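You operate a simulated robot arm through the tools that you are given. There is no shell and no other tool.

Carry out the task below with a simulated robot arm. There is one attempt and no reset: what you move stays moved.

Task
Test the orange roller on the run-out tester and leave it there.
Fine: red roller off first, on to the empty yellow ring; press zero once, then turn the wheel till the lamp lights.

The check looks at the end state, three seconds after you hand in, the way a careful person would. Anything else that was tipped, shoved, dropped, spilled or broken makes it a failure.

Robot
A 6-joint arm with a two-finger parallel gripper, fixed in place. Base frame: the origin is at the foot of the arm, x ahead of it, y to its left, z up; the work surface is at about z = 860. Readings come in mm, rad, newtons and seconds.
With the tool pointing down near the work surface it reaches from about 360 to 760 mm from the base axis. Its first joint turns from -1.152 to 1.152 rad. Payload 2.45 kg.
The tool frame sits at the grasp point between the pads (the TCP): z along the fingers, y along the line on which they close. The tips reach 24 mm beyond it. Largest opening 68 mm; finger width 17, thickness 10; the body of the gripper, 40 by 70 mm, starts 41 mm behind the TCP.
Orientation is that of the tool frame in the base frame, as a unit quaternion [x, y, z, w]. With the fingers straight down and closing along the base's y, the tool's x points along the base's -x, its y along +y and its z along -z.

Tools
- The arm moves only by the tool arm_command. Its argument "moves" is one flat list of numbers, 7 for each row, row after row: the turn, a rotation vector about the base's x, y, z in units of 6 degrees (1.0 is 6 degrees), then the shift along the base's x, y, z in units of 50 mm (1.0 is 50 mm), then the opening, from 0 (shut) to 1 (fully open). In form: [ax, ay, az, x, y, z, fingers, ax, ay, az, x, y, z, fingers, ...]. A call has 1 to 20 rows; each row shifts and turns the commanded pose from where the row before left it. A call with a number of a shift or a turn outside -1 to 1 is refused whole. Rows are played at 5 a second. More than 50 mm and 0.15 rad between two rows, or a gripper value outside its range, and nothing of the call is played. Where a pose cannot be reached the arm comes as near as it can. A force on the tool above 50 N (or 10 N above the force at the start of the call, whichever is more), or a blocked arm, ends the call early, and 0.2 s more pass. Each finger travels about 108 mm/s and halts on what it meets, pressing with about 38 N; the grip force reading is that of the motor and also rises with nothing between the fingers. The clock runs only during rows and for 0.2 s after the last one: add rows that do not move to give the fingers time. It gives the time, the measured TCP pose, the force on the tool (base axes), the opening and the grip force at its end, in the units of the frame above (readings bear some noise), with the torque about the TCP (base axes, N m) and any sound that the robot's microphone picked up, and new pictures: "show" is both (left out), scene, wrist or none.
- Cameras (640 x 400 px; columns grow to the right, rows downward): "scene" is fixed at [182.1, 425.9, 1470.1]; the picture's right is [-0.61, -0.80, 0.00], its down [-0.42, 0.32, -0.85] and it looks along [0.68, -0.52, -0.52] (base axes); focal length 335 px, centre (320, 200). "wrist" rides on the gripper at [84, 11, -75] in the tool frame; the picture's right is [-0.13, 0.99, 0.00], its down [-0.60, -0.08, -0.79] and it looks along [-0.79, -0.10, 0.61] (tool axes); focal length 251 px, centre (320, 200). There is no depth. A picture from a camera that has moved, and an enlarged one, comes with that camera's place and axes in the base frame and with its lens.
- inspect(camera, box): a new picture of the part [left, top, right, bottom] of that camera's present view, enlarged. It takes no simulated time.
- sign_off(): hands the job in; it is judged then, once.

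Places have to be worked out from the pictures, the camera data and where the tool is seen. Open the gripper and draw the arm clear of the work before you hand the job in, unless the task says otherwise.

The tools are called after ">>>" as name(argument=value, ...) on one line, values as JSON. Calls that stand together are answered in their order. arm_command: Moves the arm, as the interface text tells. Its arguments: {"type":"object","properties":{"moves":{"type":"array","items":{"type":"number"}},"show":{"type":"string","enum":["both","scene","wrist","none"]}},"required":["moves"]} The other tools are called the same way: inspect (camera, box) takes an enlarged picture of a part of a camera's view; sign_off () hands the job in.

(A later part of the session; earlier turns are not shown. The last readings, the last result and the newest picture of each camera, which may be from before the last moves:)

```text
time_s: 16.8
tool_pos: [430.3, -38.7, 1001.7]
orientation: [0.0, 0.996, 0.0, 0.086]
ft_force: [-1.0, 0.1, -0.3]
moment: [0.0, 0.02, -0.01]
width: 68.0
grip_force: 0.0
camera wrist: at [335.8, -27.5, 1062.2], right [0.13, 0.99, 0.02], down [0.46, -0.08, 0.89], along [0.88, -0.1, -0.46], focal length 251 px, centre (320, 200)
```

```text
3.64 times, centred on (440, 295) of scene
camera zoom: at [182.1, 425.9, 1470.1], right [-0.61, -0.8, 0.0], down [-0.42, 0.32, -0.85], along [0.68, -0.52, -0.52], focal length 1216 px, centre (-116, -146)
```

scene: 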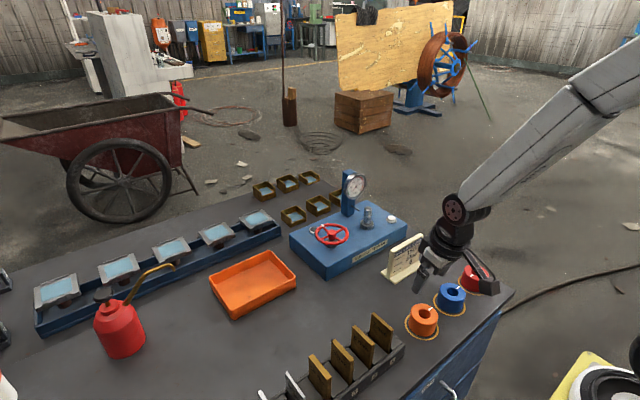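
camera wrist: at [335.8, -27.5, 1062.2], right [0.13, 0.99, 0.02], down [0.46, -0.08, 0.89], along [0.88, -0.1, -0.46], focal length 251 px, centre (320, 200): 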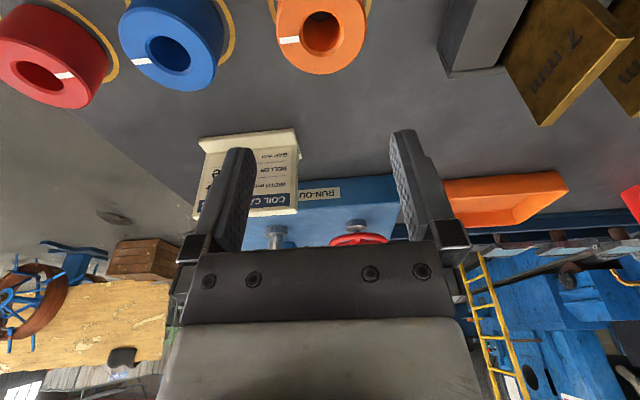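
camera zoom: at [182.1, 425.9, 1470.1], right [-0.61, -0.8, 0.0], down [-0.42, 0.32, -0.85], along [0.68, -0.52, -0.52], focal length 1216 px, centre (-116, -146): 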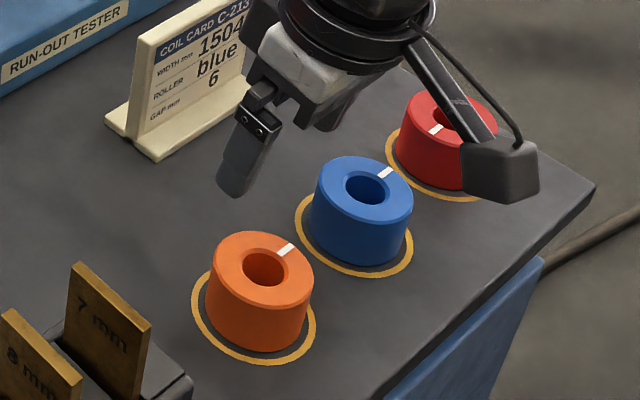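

Relative to the camera, the orange bore is 5.3 mm behind and 4.0 mm to the left of the TCP. I'll correct that and go down to just above the roller for another check.

>>> arm_command(moves=[0, 0, 0, -0.106, 0.08, -0.4, 1, 0, 0, 0, 0, 0, -0.5, 1, 0, 0, 0, 0, 0, -0.436, 1, 0, 0, 0, 0, 0, 0, 1])

>>> inspect(camera="wrist", box=[220, 0, 430, 140])

>>> inspect(camera="scene", box=[390, 230, 480, 350])

```text
time_s: 17.8
tool_pos: [425.7, -35.6, 934.9]
orientation: [-0.001, 0.996, 0.001, 0.086]
ft_force: [-0.7, -0.6, 0.2]
moment: [-0.01, 0.01, 0.0]
width: 67.8
grip_force: 0.1
camera wrist: at [330.1, -23.9, 995.7], right [0.13, 0.99, 0.02], down [0.46, -0.08, 0.89], along [0.88, -0.1, -0.46], focal length 251 px, centre (320, 200)
```

scene: 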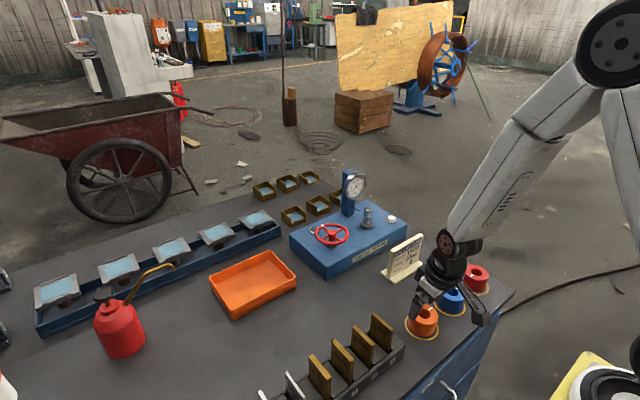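
wrist: 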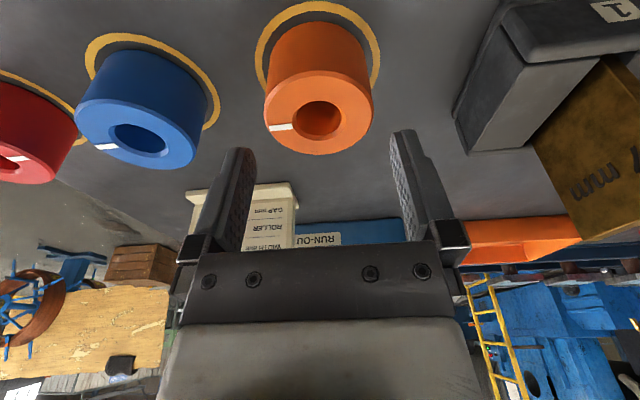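

```text
2.86 times, centred on (325, 70) of wrist
camera zoom: at [330.1, -23.9, 995.7], right [0.13, 0.99, 0.02], down [0.46, -0.08, 0.89], along [0.88, -0.1, -0.46], focal length 718 px, centre (306, 571)
```

zoom: 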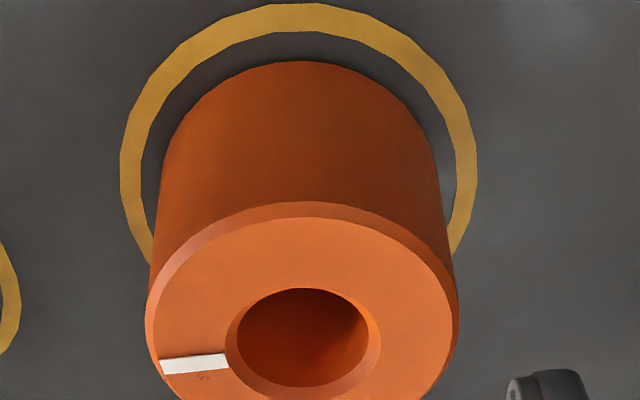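

```text
3.33 times, centred on (435, 290) of scene
camera zoom: at [182.1, 425.9, 1470.1], right [-0.61, -0.8, 0.0], down [-0.42, 0.32, -0.85], along [0.68, -0.52, -0.52], focal length 1115 px, centre (-63, -100)
```

zoom: 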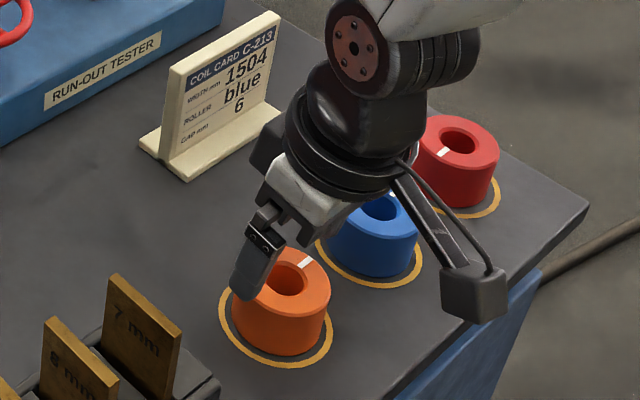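

The bore now lies within 0.4 mm of the TCP in x and y. I'll descend to about z=888.5, leaving the tips ~3 mm above the table.

>>> arm_command(moves=[0, 0, 0, 0.006, 0.004, -0.3, 1, 0, 0, 0, 0, 0, -0.3, 1, 0, 0, 0, 0, 0, -0.2, 1, 0, 0, 0, 0, 0, -0.136, 1, 0, 0, 0, 0, 0, 0, 1])

```text
time_s: 19.0
tool_pos: [425.5, -34.6, 901.4]
orientation: [-0.001, 0.996, 0.001, 0.086]
ft_force: [0.1, 0.2, 0.1]
moment: [-0.03, 0.0, -0.01]
width: 68.3
grip_force: 0.1
out of reach, approached as far as the arm can: row 3, 4
camera wrist: at [330.7, -23.1, 961.6], right [0.13, 0.99, 0.02], down [0.46, -0.08, 0.89], along [0.88, -0.1, -0.46], focal length 251 px, centre (320, 200)
```

scene: 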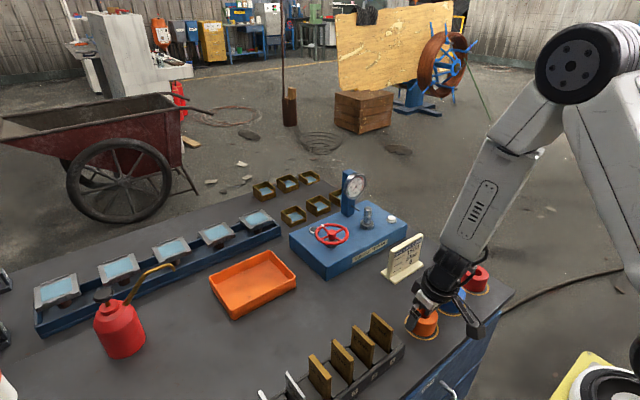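
wrist: 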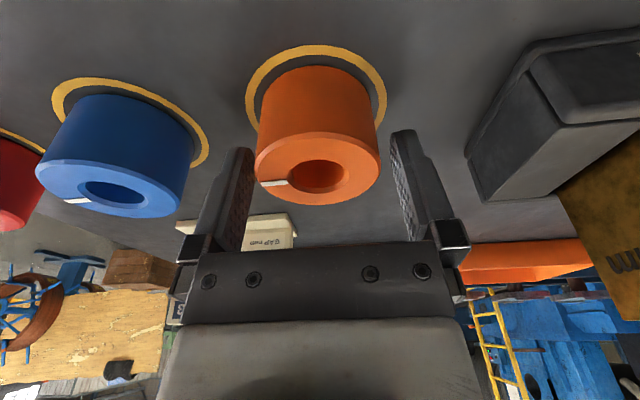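

The arm hit its near-side reach limit at z=901 because of the 10° lean. I'll reduce the lean to 5° (rotating about the closing axis, harmless to the roller) and then descend to about z=889.

>>> arm_command(moves=[0, 0.4165, 0, 0, 0, 0, 1, 0, 0.4165, 0, 0, 0, 0, 1, 0, 0, 0, 0, 0, -0.13, 1, 0, 0, 0, 0, 0, -0.12, 1, 0, 0, 0, 0, 0, 0, 1])

>>> inspect(camera="wrist", box=[220, 40, 430, 240])

>>> inspect(camera="scene", box=[390, 260, 480, 350])

```text
time_s: 20.2
tool_pos: [427.3, -30.2, 889.4]
orientation: [-0.002, 0.997, 0.012, 0.076]
ft_force: [0.7, 0.3, 0.2]
moment: [-0.01, 0.02, 0.06]
width: 68.2
grip_force: 0.0
out of reach, approached as far as the arm can: row 2
camera wrist: at [333.8, -20.8, 951.6], right [0.12, 0.99, 0.04], down [0.48, -0.1, 0.87], along [0.87, -0.09, -0.49], focal length 251 px, centre (320, 200)
```

scene: 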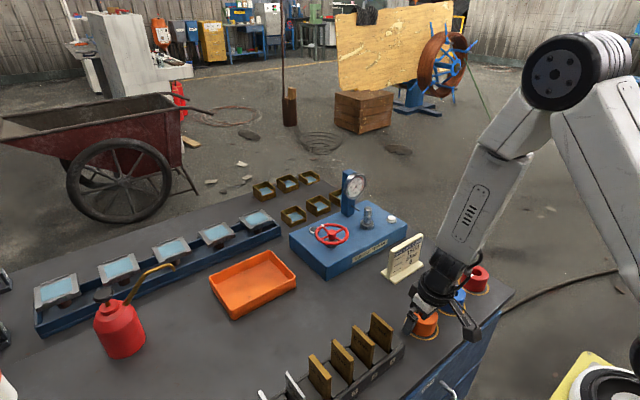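
wrist: 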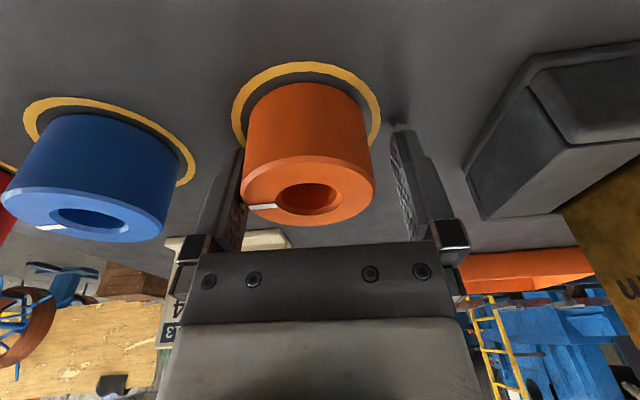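

```text
2.00 times, centred on (325, 140) of wrist
camera zoom: at [333.8, -20.8, 951.6], right [0.12, 0.99, 0.04], down [0.48, -0.1, 0.87], along [0.87, -0.09, -0.49], focal length 503 px, centre (310, 320)
```

zoom: 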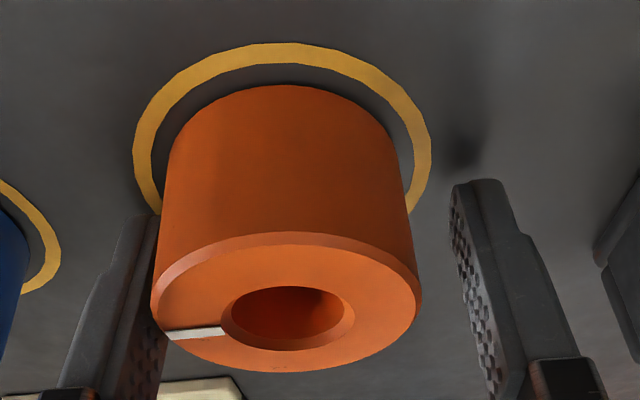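

```text
4.44 times, centred on (435, 305) of scene
camera zoom: at [182.1, 425.9, 1470.1], right [-0.61, -0.8, 0.0], down [-0.42, 0.32, -0.85], along [0.68, -0.52, -0.52], focal length 1487 px, centre (-191, -267)
```

zoom: 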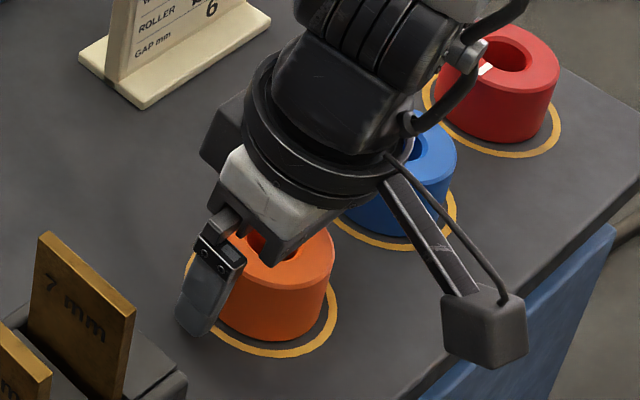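

Near the base the arm passes a wrist singularity at this lean, and the hand picked up a small roll and a 5 mm y offset; no force was felt. I'll shift back by 4.9 mm in y to centre on the roller, then rise straight up to get a clean orientation before regrasping.

>>> arm_command(moves=[0, 0, 0, -0.02, -0.098, 0, 1, 0, 0, 0, 0, 0, 0.2, 1, 0, 0, 0, 0, 0, 0.5, 1, 0, 0, 0, 0, 0, 0.6, 1, 0, 0, 0, 0, 0, 0.6, 1, 0, 0, 0, 0, 0, 0, 1])

>>> inspect(camera="scene", box=[390, 240, 520, 350])

```text
time_s: 21.6
tool_pos: [426.6, -34.5, 978.7]
orientation: [-0.001, 0.997, 0.011, 0.075]
ft_force: [0.0, -0.4, -0.4]
moment: [-0.02, 0.03, -0.01]
width: 67.9
grip_force: 0.0
out of reach, approached as far as the arm can: row 2
camera wrist: at [332.5, -25.1, 1041.7], right [0.12, 0.99, 0.04], down [0.48, -0.1, 0.87], along [0.87, -0.09, -0.49], focal length 251 px, centre (320, 200)
```

scene: 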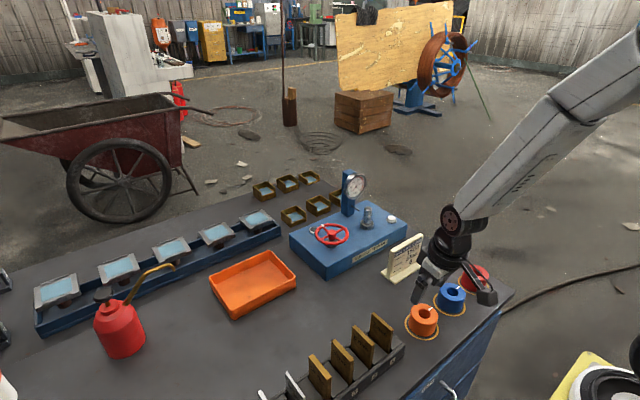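
wrist: 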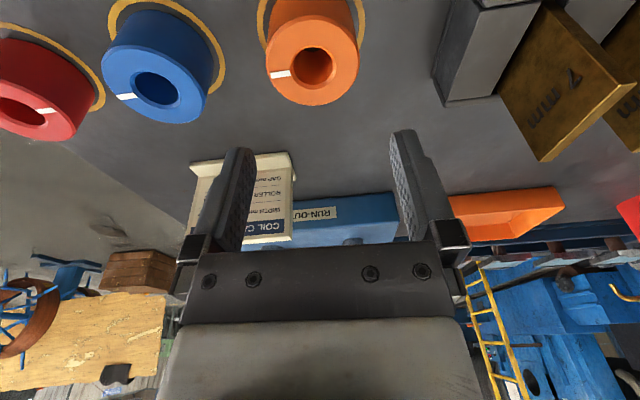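

```text
3.64 times, centred on (455, 295) of scene
camera zoom: at [182.1, 425.9, 1470.1], right [-0.61, -0.8, 0.0], down [-0.42, 0.32, -0.85], along [0.68, -0.52, -0.52], focal length 1216 px, centre (-171, -146)
```

zoom: 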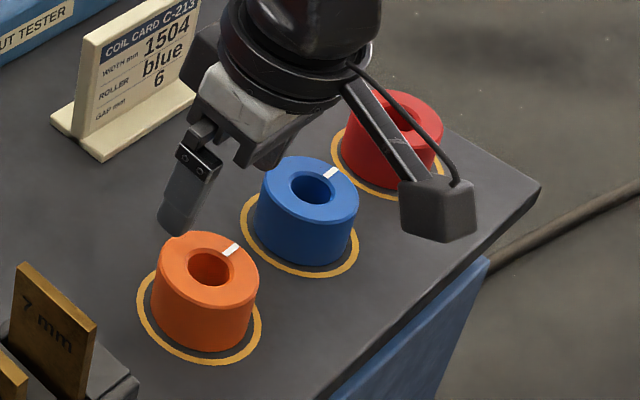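

The orange roller is undisturbed. Here, well above it, I'll rotate the tool to true vertical (removing the 8.6° lean and 1.25° roll).

>>> arm_command(moves=[-0.105, 0.717, 0, 0, 0, 0, 1, -0.105, 0.717, 0, 0, 0, 0, 1, 0, 0, 0, 0, 0, 0, 1, 0, 0, 0, 0, 0, 0, 1], show="wrist")

```text
time_s: 22.6
tool_pos: [427.0, -35.3, 979.1]
orientation: [-0.002, 1.0, 0.002, 0.001]
ft_force: [-0.5, -0.4, 0.8]
moment: [0.0, 0.03, -0.05]
width: 68.2
grip_force: 0.1
camera wrist: at [343.1, -23.8, 1054.8], right [0.13, 0.99, 0.0], down [0.6, -0.08, 0.79], along [0.79, -0.1, -0.61], focal length 251 px, centre (320, 200)
```

wrist: 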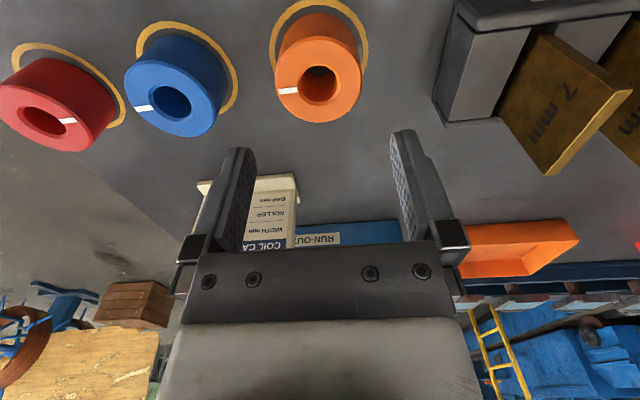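

Orientation is vertical now. I'll descend to about z=932, still above the roller top, and re-measure the offset.

>>> arm_command(moves=[0, 0, 0, 0, 0, -0.47, 1, 0, 0, 0, 0, 0, -0.47, 1, 0, 0, 0, 0, 0, 0, 1], show="wrist")

>>> inspect(camera="wrist", box=[240, 20, 400, 160])

```text
time_s: 23.4
tool_pos: [426.2, -34.6, 933.3]
orientation: [-0.002, 1.0, 0.002, 0.002]
ft_force: [-0.2, 0.0, -0.9]
moment: [-0.02, 0.0, 0.0]
width: 67.8
grip_force: 0.1
camera wrist: at [342.8, -23.3, 1007.8], right [0.13, 0.99, 0.0], down [0.6, -0.08, 0.79], along [0.79, -0.1, -0.61], focal length 251 px, centre (320, 200)
```

wrist: 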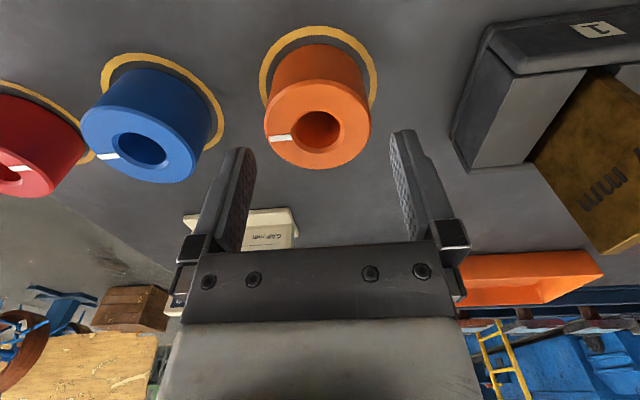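

```text
2.86 times, centred on (320, 90) of wrist
camera zoom: at [342.8, -23.3, 1007.8], right [0.13, 0.99, 0.0], down [0.6, -0.08, 0.79], along [0.79, -0.1, -0.61], focal length 718 px, centre (320, 514)
```

zoom: 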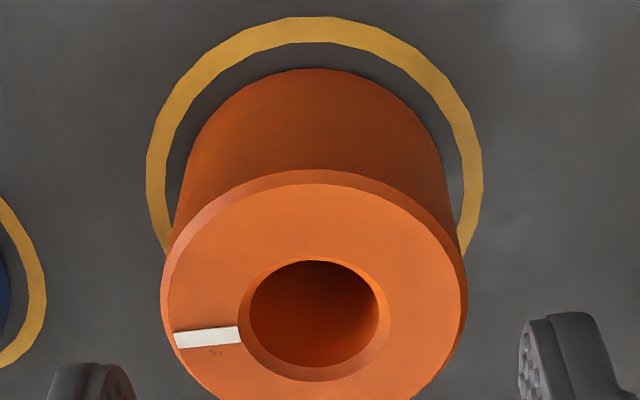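

The bore is 0.9 mm behind and 0.4 mm right of the TCP. I'll correct and descend to about z=888.5.

>>> arm_command(moves=[0, 0, 0, -0.018, -0.008, -0.3, 1, 0, 0, 0, 0, 0, -0.3, 1, 0, 0, 0, 0, 0, -0.2, 1, 0, 0, 0, 0, 0, -0.088, 1, 0, 0, 0, 0, 0, 0, 1], show="wrist")

>>> inspect(camera="scene", box=[390, 260, 480, 350])

>>> inspect(camera="wrist", box=[230, 60, 420, 260])

```text
time_s: 24.6
tool_pos: [425.4, -35.7, 887.5]
orientation: [-0.001, 1.0, 0.002, 0.002]
ft_force: [0.1, 0.0, -0.7]
moment: [-0.01, -0.02, 0.01]
width: 68.2
grip_force: 0.0
camera wrist: at [341.9, -24.5, 963.5], right [0.13, 0.99, 0.0], down [0.6, -0.08, 0.79], along [0.79, -0.1, -0.61], focal length 251 px, centre (320, 200)
```

wrist: 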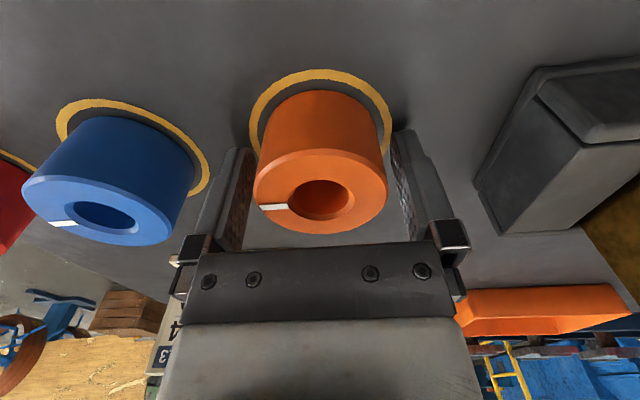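

```text
4.44 times, centred on (435, 305) of scene
camera zoom: at [182.1, 425.9, 1470.1], right [-0.61, -0.8, 0.0], down [-0.42, 0.32, -0.85], along [0.68, -0.52, -0.52], focal length 1487 px, centre (-191, -267)
```

zoom: 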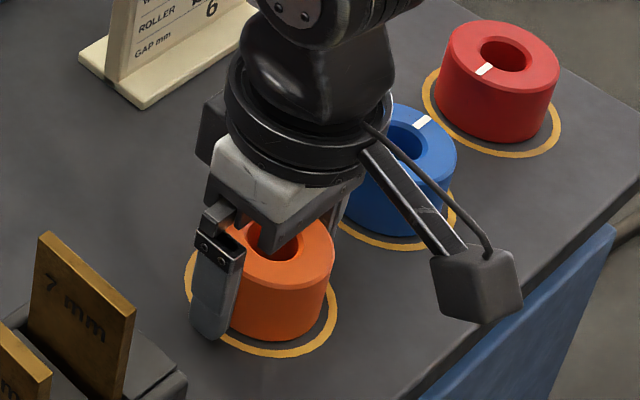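

```text
2.00 times, centred on (325, 160) of wrist
camera zoom: at [341.9, -24.5, 963.5], right [0.13, 0.99, 0.0], down [0.6, -0.08, 0.79], along [0.79, -0.1, -0.61], focal length 503 px, centre (310, 280)
```

zoom: 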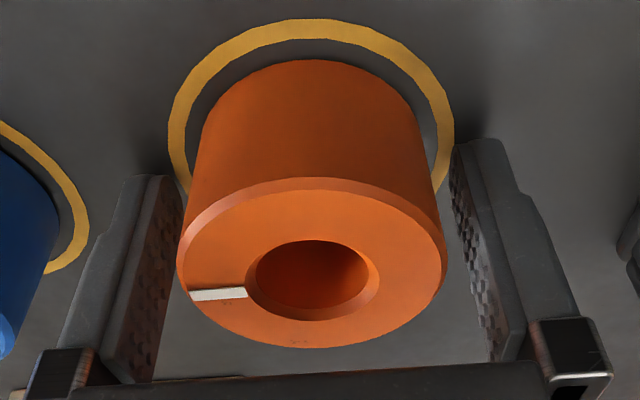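

The roller sits centred between open pads, tips clear of the table. Closing the gripper on it.

>>> arm_command(moves=[0, 0, 0, 0, 0, 0, 0.5, 0, 0, 0, 0, 0, 0, 0.5, 0, 0, 0, 0, 0, 0, 0.5], show="wrist")

>>> inspect(camera="wrist", box=[230, 60, 420, 260])

```text
time_s: 25.4
tool_pos: [425.7, -34.6, 887.4]
orientation: [-0.002, 1.0, 0.001, 0.001]
ft_force: [0.4, 0.3, 0.3]
moment: [-0.04, -0.03, -0.05]
width: 54.0
grip_force: 37.8
camera wrist: at [341.8, -24.4, 963.6], right [0.13, 0.99, 0.0], down [0.6, -0.08, 0.79], along [0.79, -0.1, -0.61], focal length 251 px, centre (320, 200)
```

wrist: 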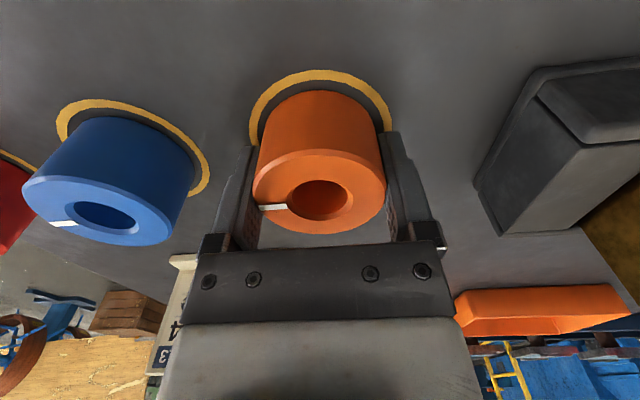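

```text
2.00 times, centred on (325, 160) of wrist
camera zoom: at [341.8, -24.4, 963.6], right [0.13, 0.99, 0.0], down [0.6, -0.08, 0.79], along [0.79, -0.1, -0.61], focal length 503 px, centre (310, 280)
```

zoom: 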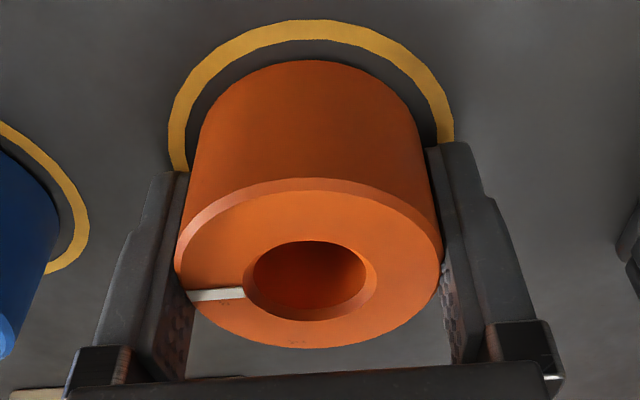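

Orange is gripped at 54.0 mm with 38 N. I'll lift it gently and confirm it comes up straight.

>>> arm_command(moves=[0, 0, 0, 0, 0, 0.1, 0.5, 0, 0, 0, 0, 0, 0.3, 0.5, 0, 0, 0, 0, 0, 0.5, 0.5, 0, 0, 0, 0, 0, 0.8, 0.5, 0, 0, 0, 0, 0, 0.8, 0.5, 0, 0, 0, 0, 0, 0.8, 0.5, 0, 0, 0, 0, 0, 0.54, 0.5, 0, 0, 0, 0, 0, 0, 0.5])

```text
time_s: 27.2
tool_pos: [425.8, -34.9, 1080.7]
orientation: [-0.002, 1.0, 0.002, 0.0]
ft_force: [-0.6, -0.6, -2.2]
moment: [0.02, -0.01, -0.04]
width: 54.1
grip_force: 37.9
camera wrist: at [341.6, -23.7, 1155.9], right [0.13, 0.99, 0.0], down [0.6, -0.08, 0.79], along [0.79, -0.1, -0.61], focal length 251 px, centre (320, 200)
```

scene: 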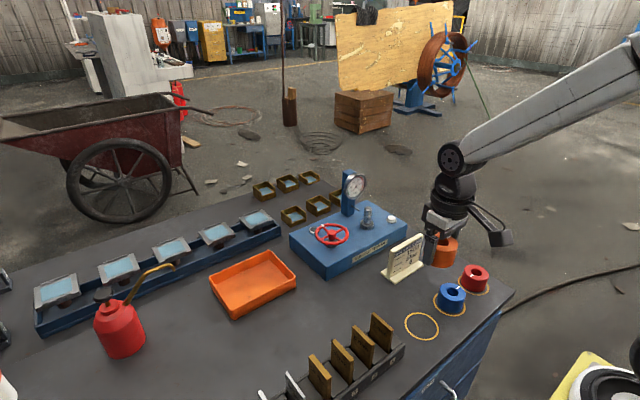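
wrist: 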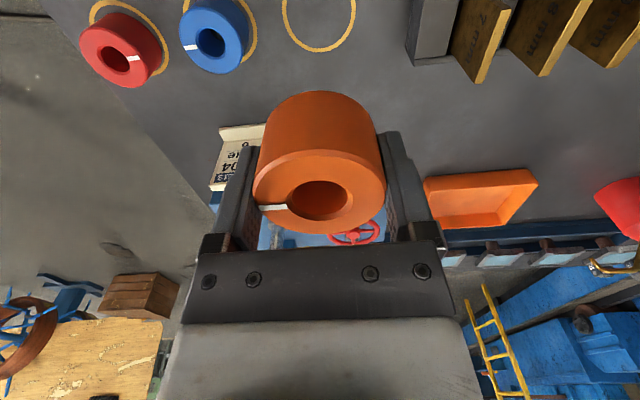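

Orange is up and upright. I'll carry it at this height to above the spindle.

>>> arm_command(moves=[0, 0, 0, 0.8186, -0.3126, 0, 0.5, 0, 0, 0, 0.8186, -0.3126, 0, 0.5, 0, 0, 0, 0.8186, -0.3126, 0, 0.5, 0, 0, 0, 0.8186, -0.3126, 0, 0.5, 0, 0, 0, 0.8186, -0.3126, 0, 0.5, 0, 0, 0, 0.8186, -0.3126, 0, 0.5, 0, 0, 0, 0.8186, -0.3126, 0, 0.5, 0, 0, 0, 0, 0, 0, 0.5])

>>> inspect(camera="wrist", box=[250, 0, 400, 120])

>>> inspect(camera="scene", box=[310, 120, 430, 250])

```text
time_s: 29.0
tool_pos: [711.6, -145.3, 1080.3]
orientation: [-0.002, 1.0, 0.002, 0.001]
ft_force: [0.5, 0.0, -1.0]
moment: [0.02, -0.02, -0.03]
width: 54.0
grip_force: 38.2
camera wrist: at [628.2, -133.8, 1155.8], right [0.13, 0.99, 0.0], down [0.6, -0.08, 0.79], along [0.79, -0.1, -0.61], focal length 251 px, centre (320, 200)
```

scene: 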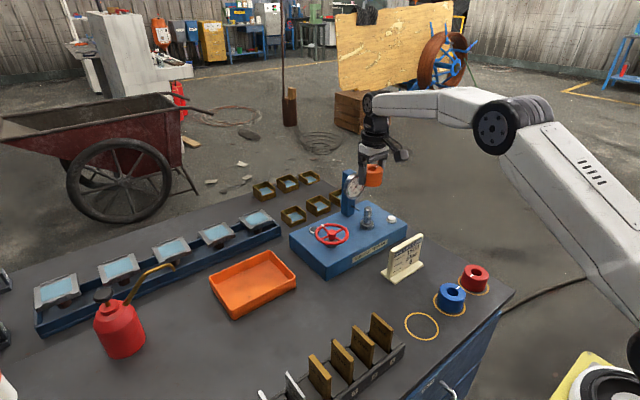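
wrist: 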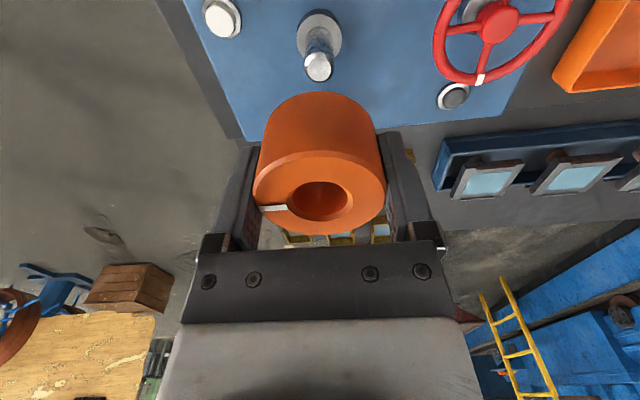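

```text
3.33 times, centred on (325, 60) of wrist
camera zoom: at [628.2, -133.8, 1155.8], right [0.13, 0.99, 0.0], down [0.6, -0.08, 0.79], along [0.79, -0.1, -0.61], focal length 838 px, centre (303, 667)
```

zoom: 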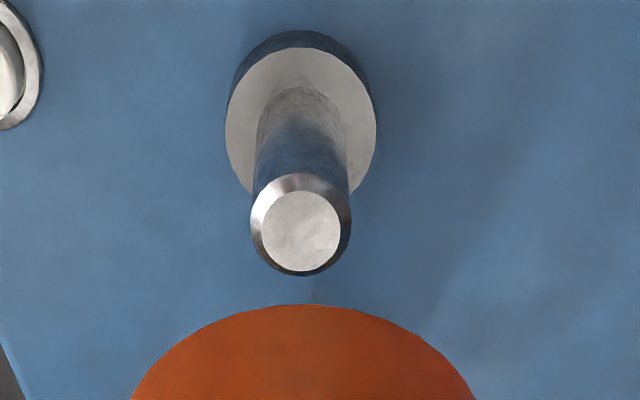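

```text
3.08 times, centred on (370, 185) of scene
camera zoom: at [182.2, 425.9, 1470.1], right [-0.61, -0.8, 0.0], down [-0.42, 0.32, -0.85], along [0.68, -0.52, -0.52], focal length 1029 px, centre (166, 246)
```

zoom: 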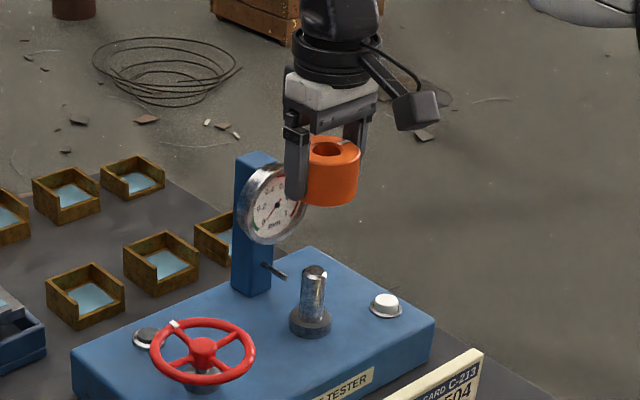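

The spindle tip is within about 0.5 mm of the TCP axis and the bore is within about 0.4 mm of it too, against roughly 2.5 mm of play. I'll apply a small trim and descend to just above the spindle tip.

>>> arm_command(moves=[0, 0, 0, 0.008, -0.01, -0.4, 0.5, 0, 0, 0, 0, 0, -0.4, 0.5, 0, 0, 0, 0, 0, -0.4, 0.5, 0, 0, 0, 0, 0, -0.26, 0.5, 0, 0, 0, 0, 0, 0, 0.5])

>>> inspect(camera="scene", box=[330, 140, 420, 240])

>>> inspect(camera="wrist", box=[240, 20, 400, 240])

```text
time_s: 30.2
tool_pos: [711.5, -144.9, 1008.0]
orientation: [-0.001, 1.0, 0.002, 0.001]
ft_force: [0.1, 0.2, -2.0]
moment: [0.02, 0.01, -0.01]
width: 53.8
grip_force: 37.5
camera wrist: at [628.6, -133.9, 1082.8], right [0.13, 0.99, 0.0], down [0.6, -0.08, 0.79], along [0.79, -0.1, -0.61], focal length 251 px, centre (320, 200)
```

scene: 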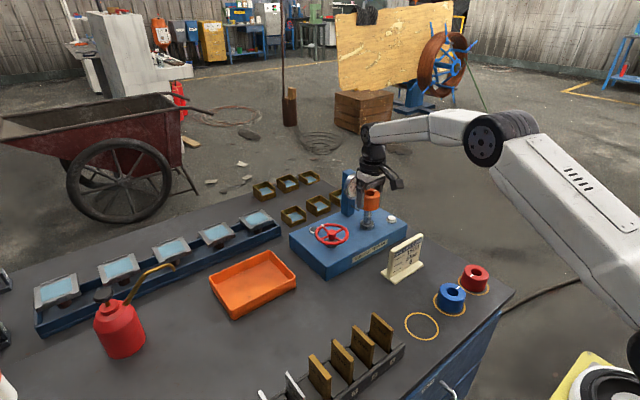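
wrist: 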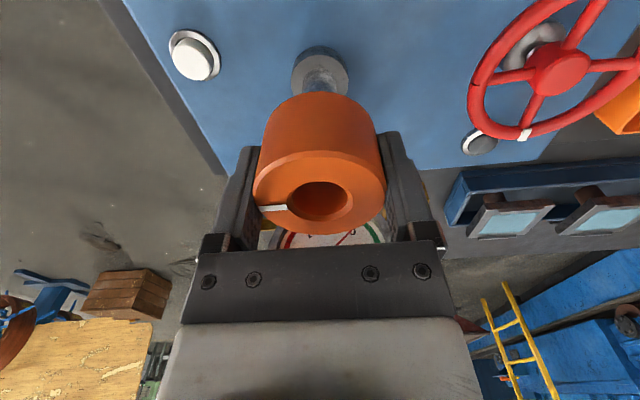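

```text
4.00 times, centred on (375, 190) of scene
camera zoom: at [182.2, 425.9, 1470.1], right [-0.61, -0.8, 0.0], down [-0.42, 0.32, -0.85], along [0.68, -0.52, -0.52], focal length 1338 px, centre (100, 240)
```

zoom: 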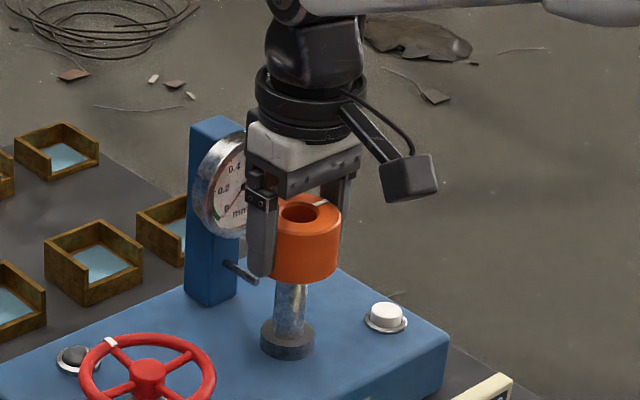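

```text
1.82 times, centred on (320, 130) of wrist
camera zoom: at [628.6, -133.9, 1082.8], right [0.13, 0.99, 0.0], down [0.6, -0.08, 0.79], along [0.79, -0.1, -0.61], focal length 457 px, centre (320, 327)
```

zoom: 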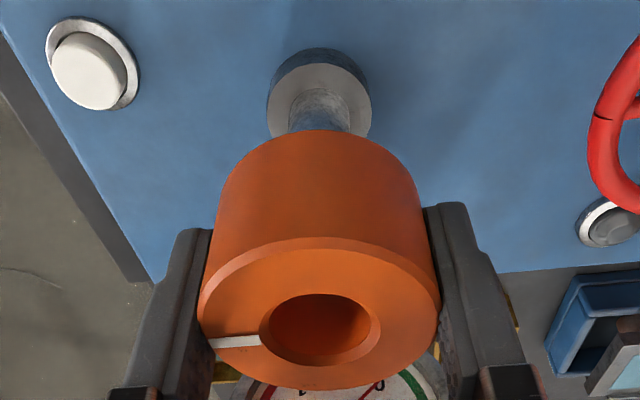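

The roller is centred over the spindle. I'll lower 18 mm first so it engages the tip, and check the side forces.

>>> arm_command(moves=[0, 0, 0, 0, 0, -0.09, 0.5, 0, 0, 0, 0, 0, -0.09, 0.5, 0, 0, 0, 0, 0, -0.09, 0.5, 0, 0, 0, 0, 0, -0.09, 0.5, 0, 0, 0, 0, 0, 0, 0.5])

>>> inspect(camera="scene", box=[330, 140, 420, 240])

>>> inspect(camera="wrist", box=[240, 20, 400, 240])

```text
time_s: 31.4
tool_pos: [713.0, -144.7, 990.6]
orientation: [-0.002, 1.0, 0.002, 0.001]
ft_force: [-0.3, -0.6, -2.3]
moment: [-0.01, 0.0, -0.03]
width: 53.8
grip_force: 38.2
camera wrist: at [629.2, -134.1, 1065.2], right [0.13, 0.99, 0.0], down [0.6, -0.08, 0.79], along [0.79, -0.1, -0.61], focal length 251 px, centre (320, 200)
```

scene: 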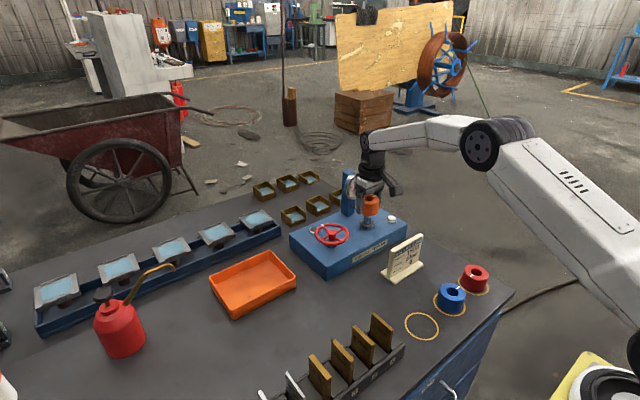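
wrist: 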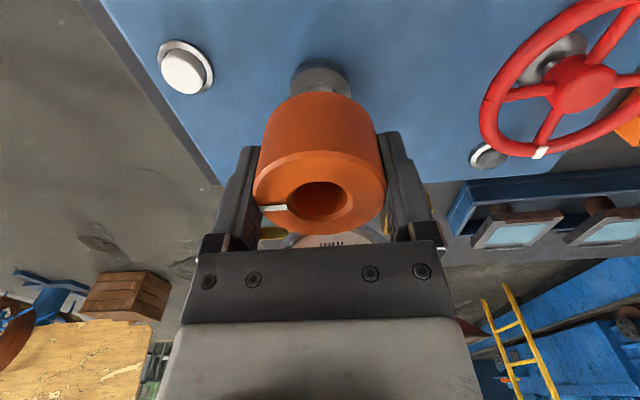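

```text
4.00 times, centred on (375, 190) of scene
camera zoom: at [182.2, 425.9, 1470.1], right [-0.61, -0.8, 0.0], down [-0.42, 0.32, -0.85], along [0.68, -0.52, -0.52], focal length 1338 px, centre (100, 240)
```

zoom: 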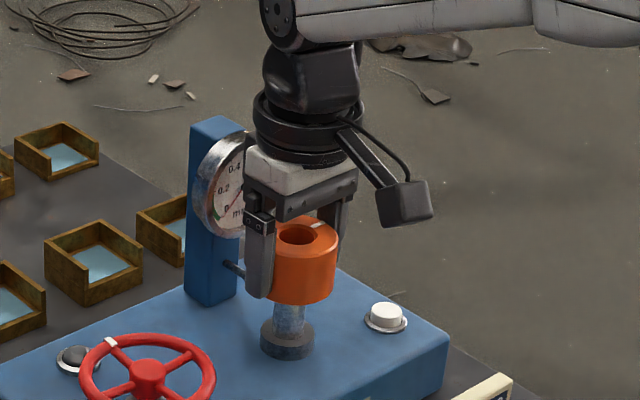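

```text
1.82 times, centred on (320, 130) of wrist
camera zoom: at [629.2, -134.1, 1065.2], right [0.13, 0.99, 0.0], down [0.6, -0.08, 0.79], along [0.79, -0.1, -0.61], focal length 457 px, centre (320, 327)
```

zoom: 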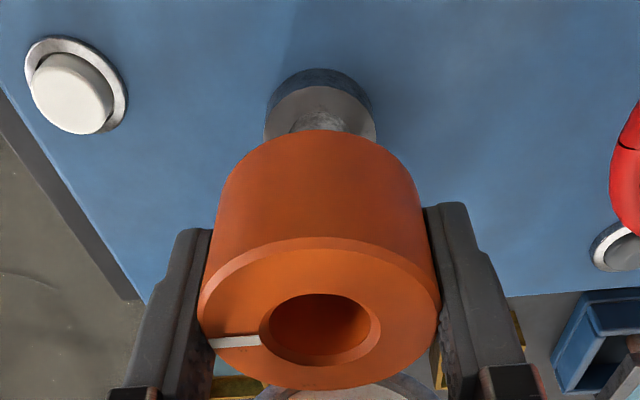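

It is engaged 12 mm on the spindle with no side force. I'll go another 32 mm down in 4 mm steps.

>>> arm_command(moves=[0, 0, 0, 0, 0, -0.08, 0.5, 0, 0, 0, 0, 0, -0.08, 0.5, 0, 0, 0, 0, 0, -0.08, 0.5, 0, 0, 0, 0, 0, -0.08, 0.5, 0, 0, 0, 0, 0, -0.08, 0.5, 0, 0, 0, 0, 0, -0.08, 0.5, 0, 0, 0, 0, 0, -0.08, 0.5, 0, 0, 0, 0, 0, -0.08, 0.5, 0, 0, 0, 0, 0, 0, 0.5])

>>> inspect(camera="scene", box=[330, 140, 420, 240])

>>> inspect(camera="wrist", box=[240, 40, 400, 240])

```text
time_s: 33.4
tool_pos: [714.3, -144.4, 958.0]
orientation: [-0.002, 1.0, 0.002, 0.001]
ft_force: [0.9, -0.3, -1.7]
moment: [0.0, 0.0, 0.0]
width: 54.0
grip_force: 37.3
camera wrist: at [629.0, -133.9, 1032.8], right [0.13, 0.99, 0.0], down [0.6, -0.08, 0.79], along [0.79, -0.1, -0.61], focal length 251 px, centre (320, 200)
```

scene: 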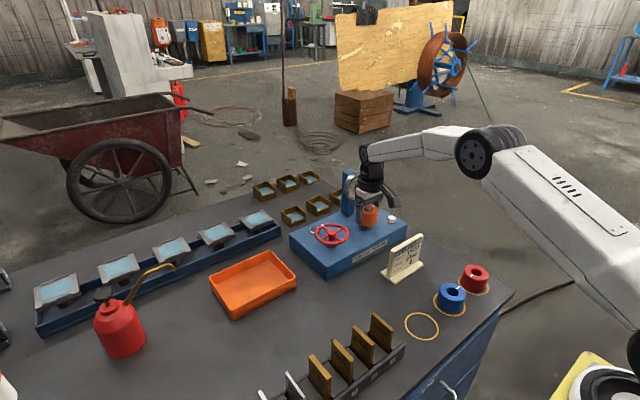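
wrist: 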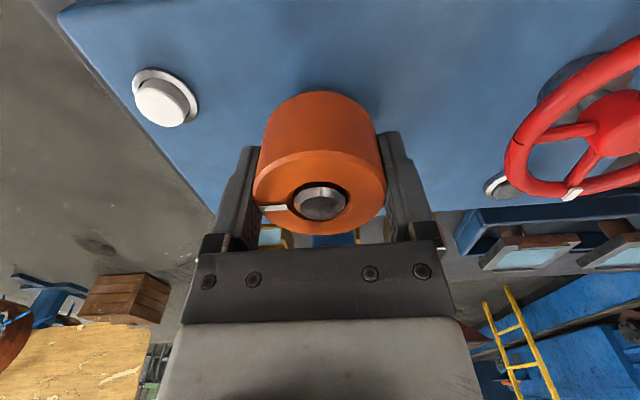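

```text
4.00 times, centred on (375, 190) of scene
camera zoom: at [182.2, 425.9, 1470.1], right [-0.61, -0.8, 0.0], down [-0.42, 0.32, -0.85], along [0.68, -0.52, -0.52], focal length 1338 px, centre (100, 240)
```

zoom: 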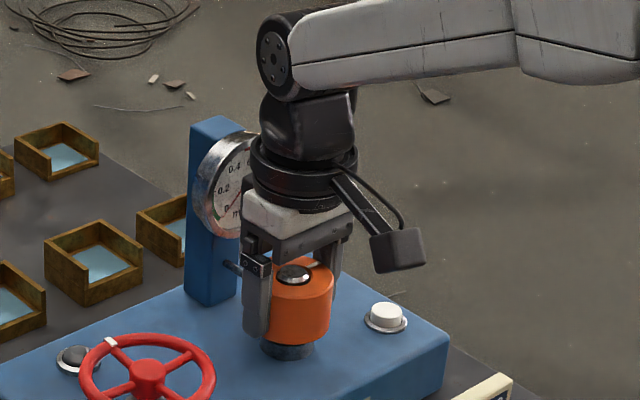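

```text
2.00 times, centred on (320, 140) of wrist
camera zoom: at [629.0, -133.9, 1032.8], right [0.13, 0.99, 0.0], down [0.6, -0.08, 0.79], along [0.79, -0.1, -0.61], focal length 503 px, centre (320, 320)
```

zoom: 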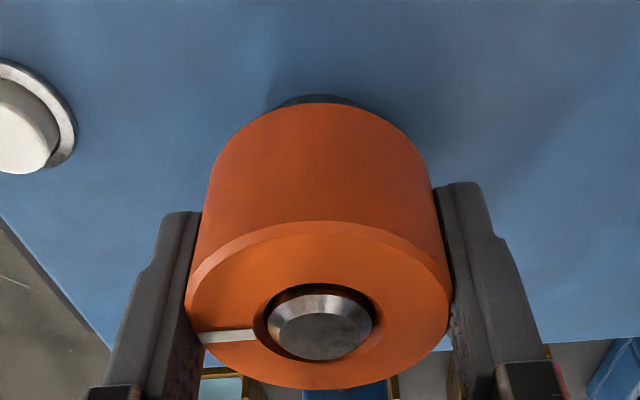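

The spindle tip has emerged through the bore, concentric. About 7 mm remains to the seat; I'll go down in small steps and watch for contact.

>>> arm_command(moves=[0, 0, 0, 0, 0, -0.03, 0.5, 0, 0, 0, 0, 0, -0.03, 0.5, 0, 0, 0, 0, 0, -0.03, 0.5, 0, 0, 0, 0, 0, -0.03, 0.5, 0, 0, 0, 0, 0, 0, 0.5], show="none")

```text
time_s: 34.6
tool_pos: [713.6, -144.4, 951.1]
orientation: [-0.002, 1.0, 0.002, 0.001]
ft_force: [0.1, 0.9, -1.7]
moment: [0.02, 0.0, 0.0]
width: 53.8
grip_force: 38.1
```

No contact yet at about 951.5. Half-millimetre steps from here.

>>> arm_command(moves=[0, 0, 0, 0, 0, -0.01, 0.5, 0, 0, 0, 0, 0, -0.01, 0.5, 0, 0, 0, 0, 0, 0, 0.5], show="none")

```text
time_s: 35.4
tool_pos: [712.5, -144.5, 951.0]
orientation: [-0.002, 1.0, 0.002, 0.001]
ft_force: [-0.7, 0.2, -1.1]
moment: [0.03, -0.04, -0.03]
width: 54.1
grip_force: 38.2
```

Still only the roller's weight on the sensor. Two more half-millimetre steps, with a look at the seat.

>>> arm_command(moves=[0, 0, 0, 0, 0, -0.01, 0.5, 0, 0, 0, 0, 0, -0.01, 0.5, 0, 0, 0, 0, 0, 0, 0.5], show="wrist")

>>> inspect(camera="scene", box=[345, 180, 405, 240])

```text
time_s: 36.2
tool_pos: [714.0, -144.9, 950.5]
orientation: [-0.001, 1.0, 0.002, 0.002]
ft_force: [-1.2, -0.2, 3.3]
moment: [-0.06, 0.05, -0.05]
width: 53.7
grip_force: 38.0
camera wrist: at [629.1, -133.9, 1025.3], right [0.13, 0.99, 0.0], down [0.6, -0.08, 0.79], along [0.79, -0.1, -0.61], focal length 251 px, centre (320, 200)
```

wrist: 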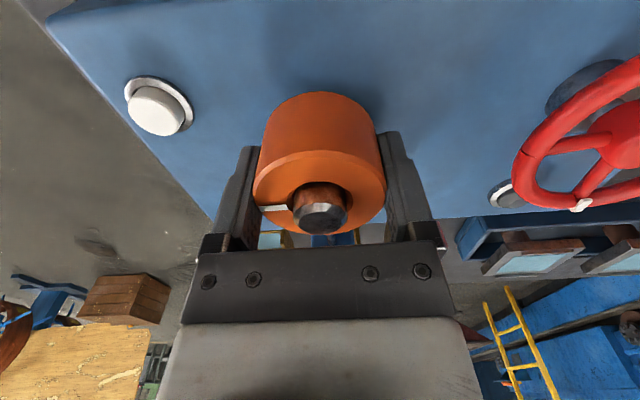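

```text
6.67 times, centred on (375, 210) of scene
camera zoom: at [182.0, 425.9, 1470.1], right [-0.61, -0.8, 0.0], down [-0.42, 0.32, -0.85], along [0.68, -0.52, -0.52], focal length 2230 px, centre (-47, 133)
```

zoom: 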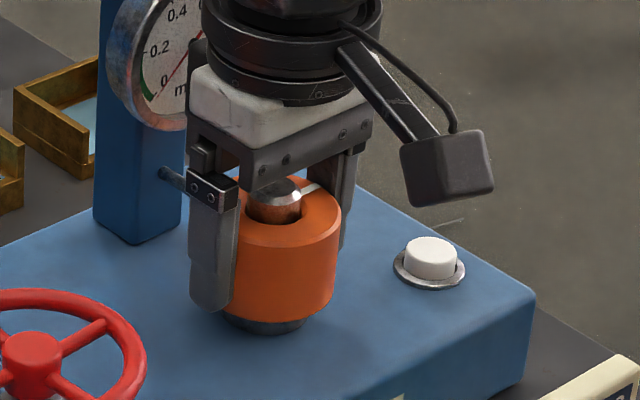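

The force turned to +3 N, so the roller has landed on the seat with the spindle standing ~11 mm proud as it did with red. I'll open the gripper.

>>> arm_command(moves=[0, 0, 0, 0, 0, 0, 0.85, 0, 0, 0, 0, 0, 0, 1, 0, 0, 0, 0, 0, 0, 1, 0, 0, 0, 0, 0, 0, 1])

>>> inspect(camera="scene", box=[345, 180, 405, 240])

>>> inspect(camera="wrist", box=[220, 60, 420, 260])

```text
time_s: 37.2
tool_pos: [713.5, -145.1, 949.6]
orientation: [-0.002, 1.0, 0.002, 0.001]
ft_force: [0.3, -1.3, 0.8]
moment: [0.02, -0.01, 0.04]
width: 68.1
grip_force: 0.0
camera wrist: at [629.0, -133.9, 1024.9], right [0.13, 0.99, 0.0], down [0.6, -0.08, 0.79], along [0.79, -0.1, -0.61], focal length 251 px, centre (320, 200)
```

scene: 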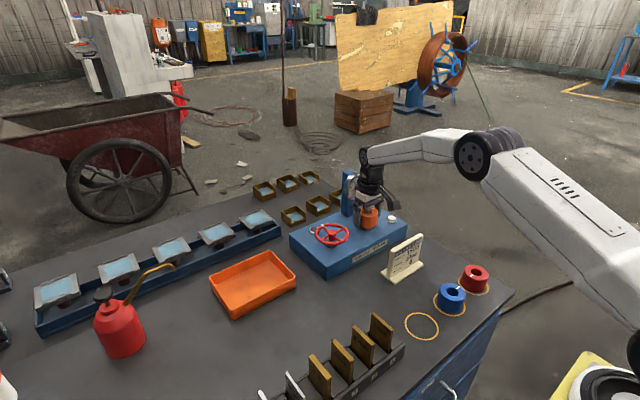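
wrist: 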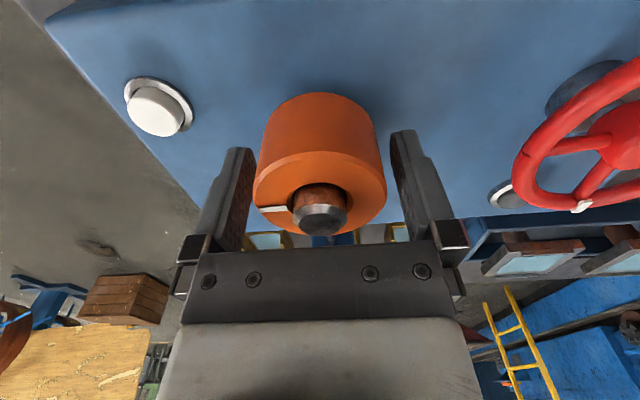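

```text
6.67 times, centred on (375, 210) of scene
camera zoom: at [182.1, 425.9, 1470.1], right [-0.61, -0.8, 0.0], down [-0.42, 0.32, -0.85], along [0.68, -0.52, -0.52], focal length 2230 px, centre (-47, 133)
```

zoom: 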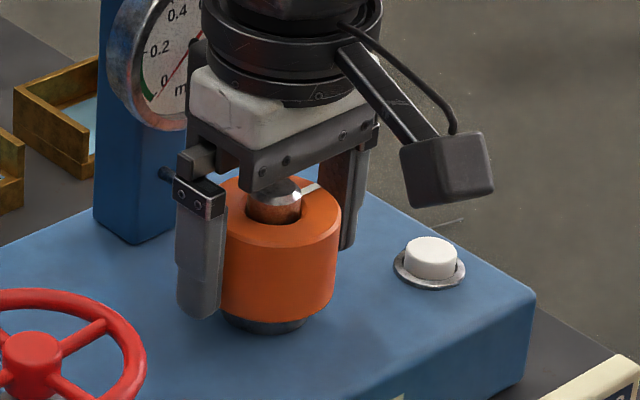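

```text
2.00 times, centred on (320, 160) of wrist
camera zoom: at [629.0, -133.9, 1024.9], right [0.13, 0.99, 0.0], down [0.6, -0.08, 0.79], along [0.79, -0.1, -0.61], focal length 503 px, centre (320, 280)
```

zoom: 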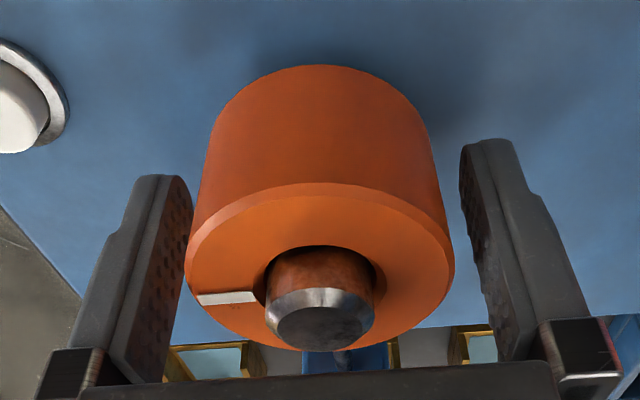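

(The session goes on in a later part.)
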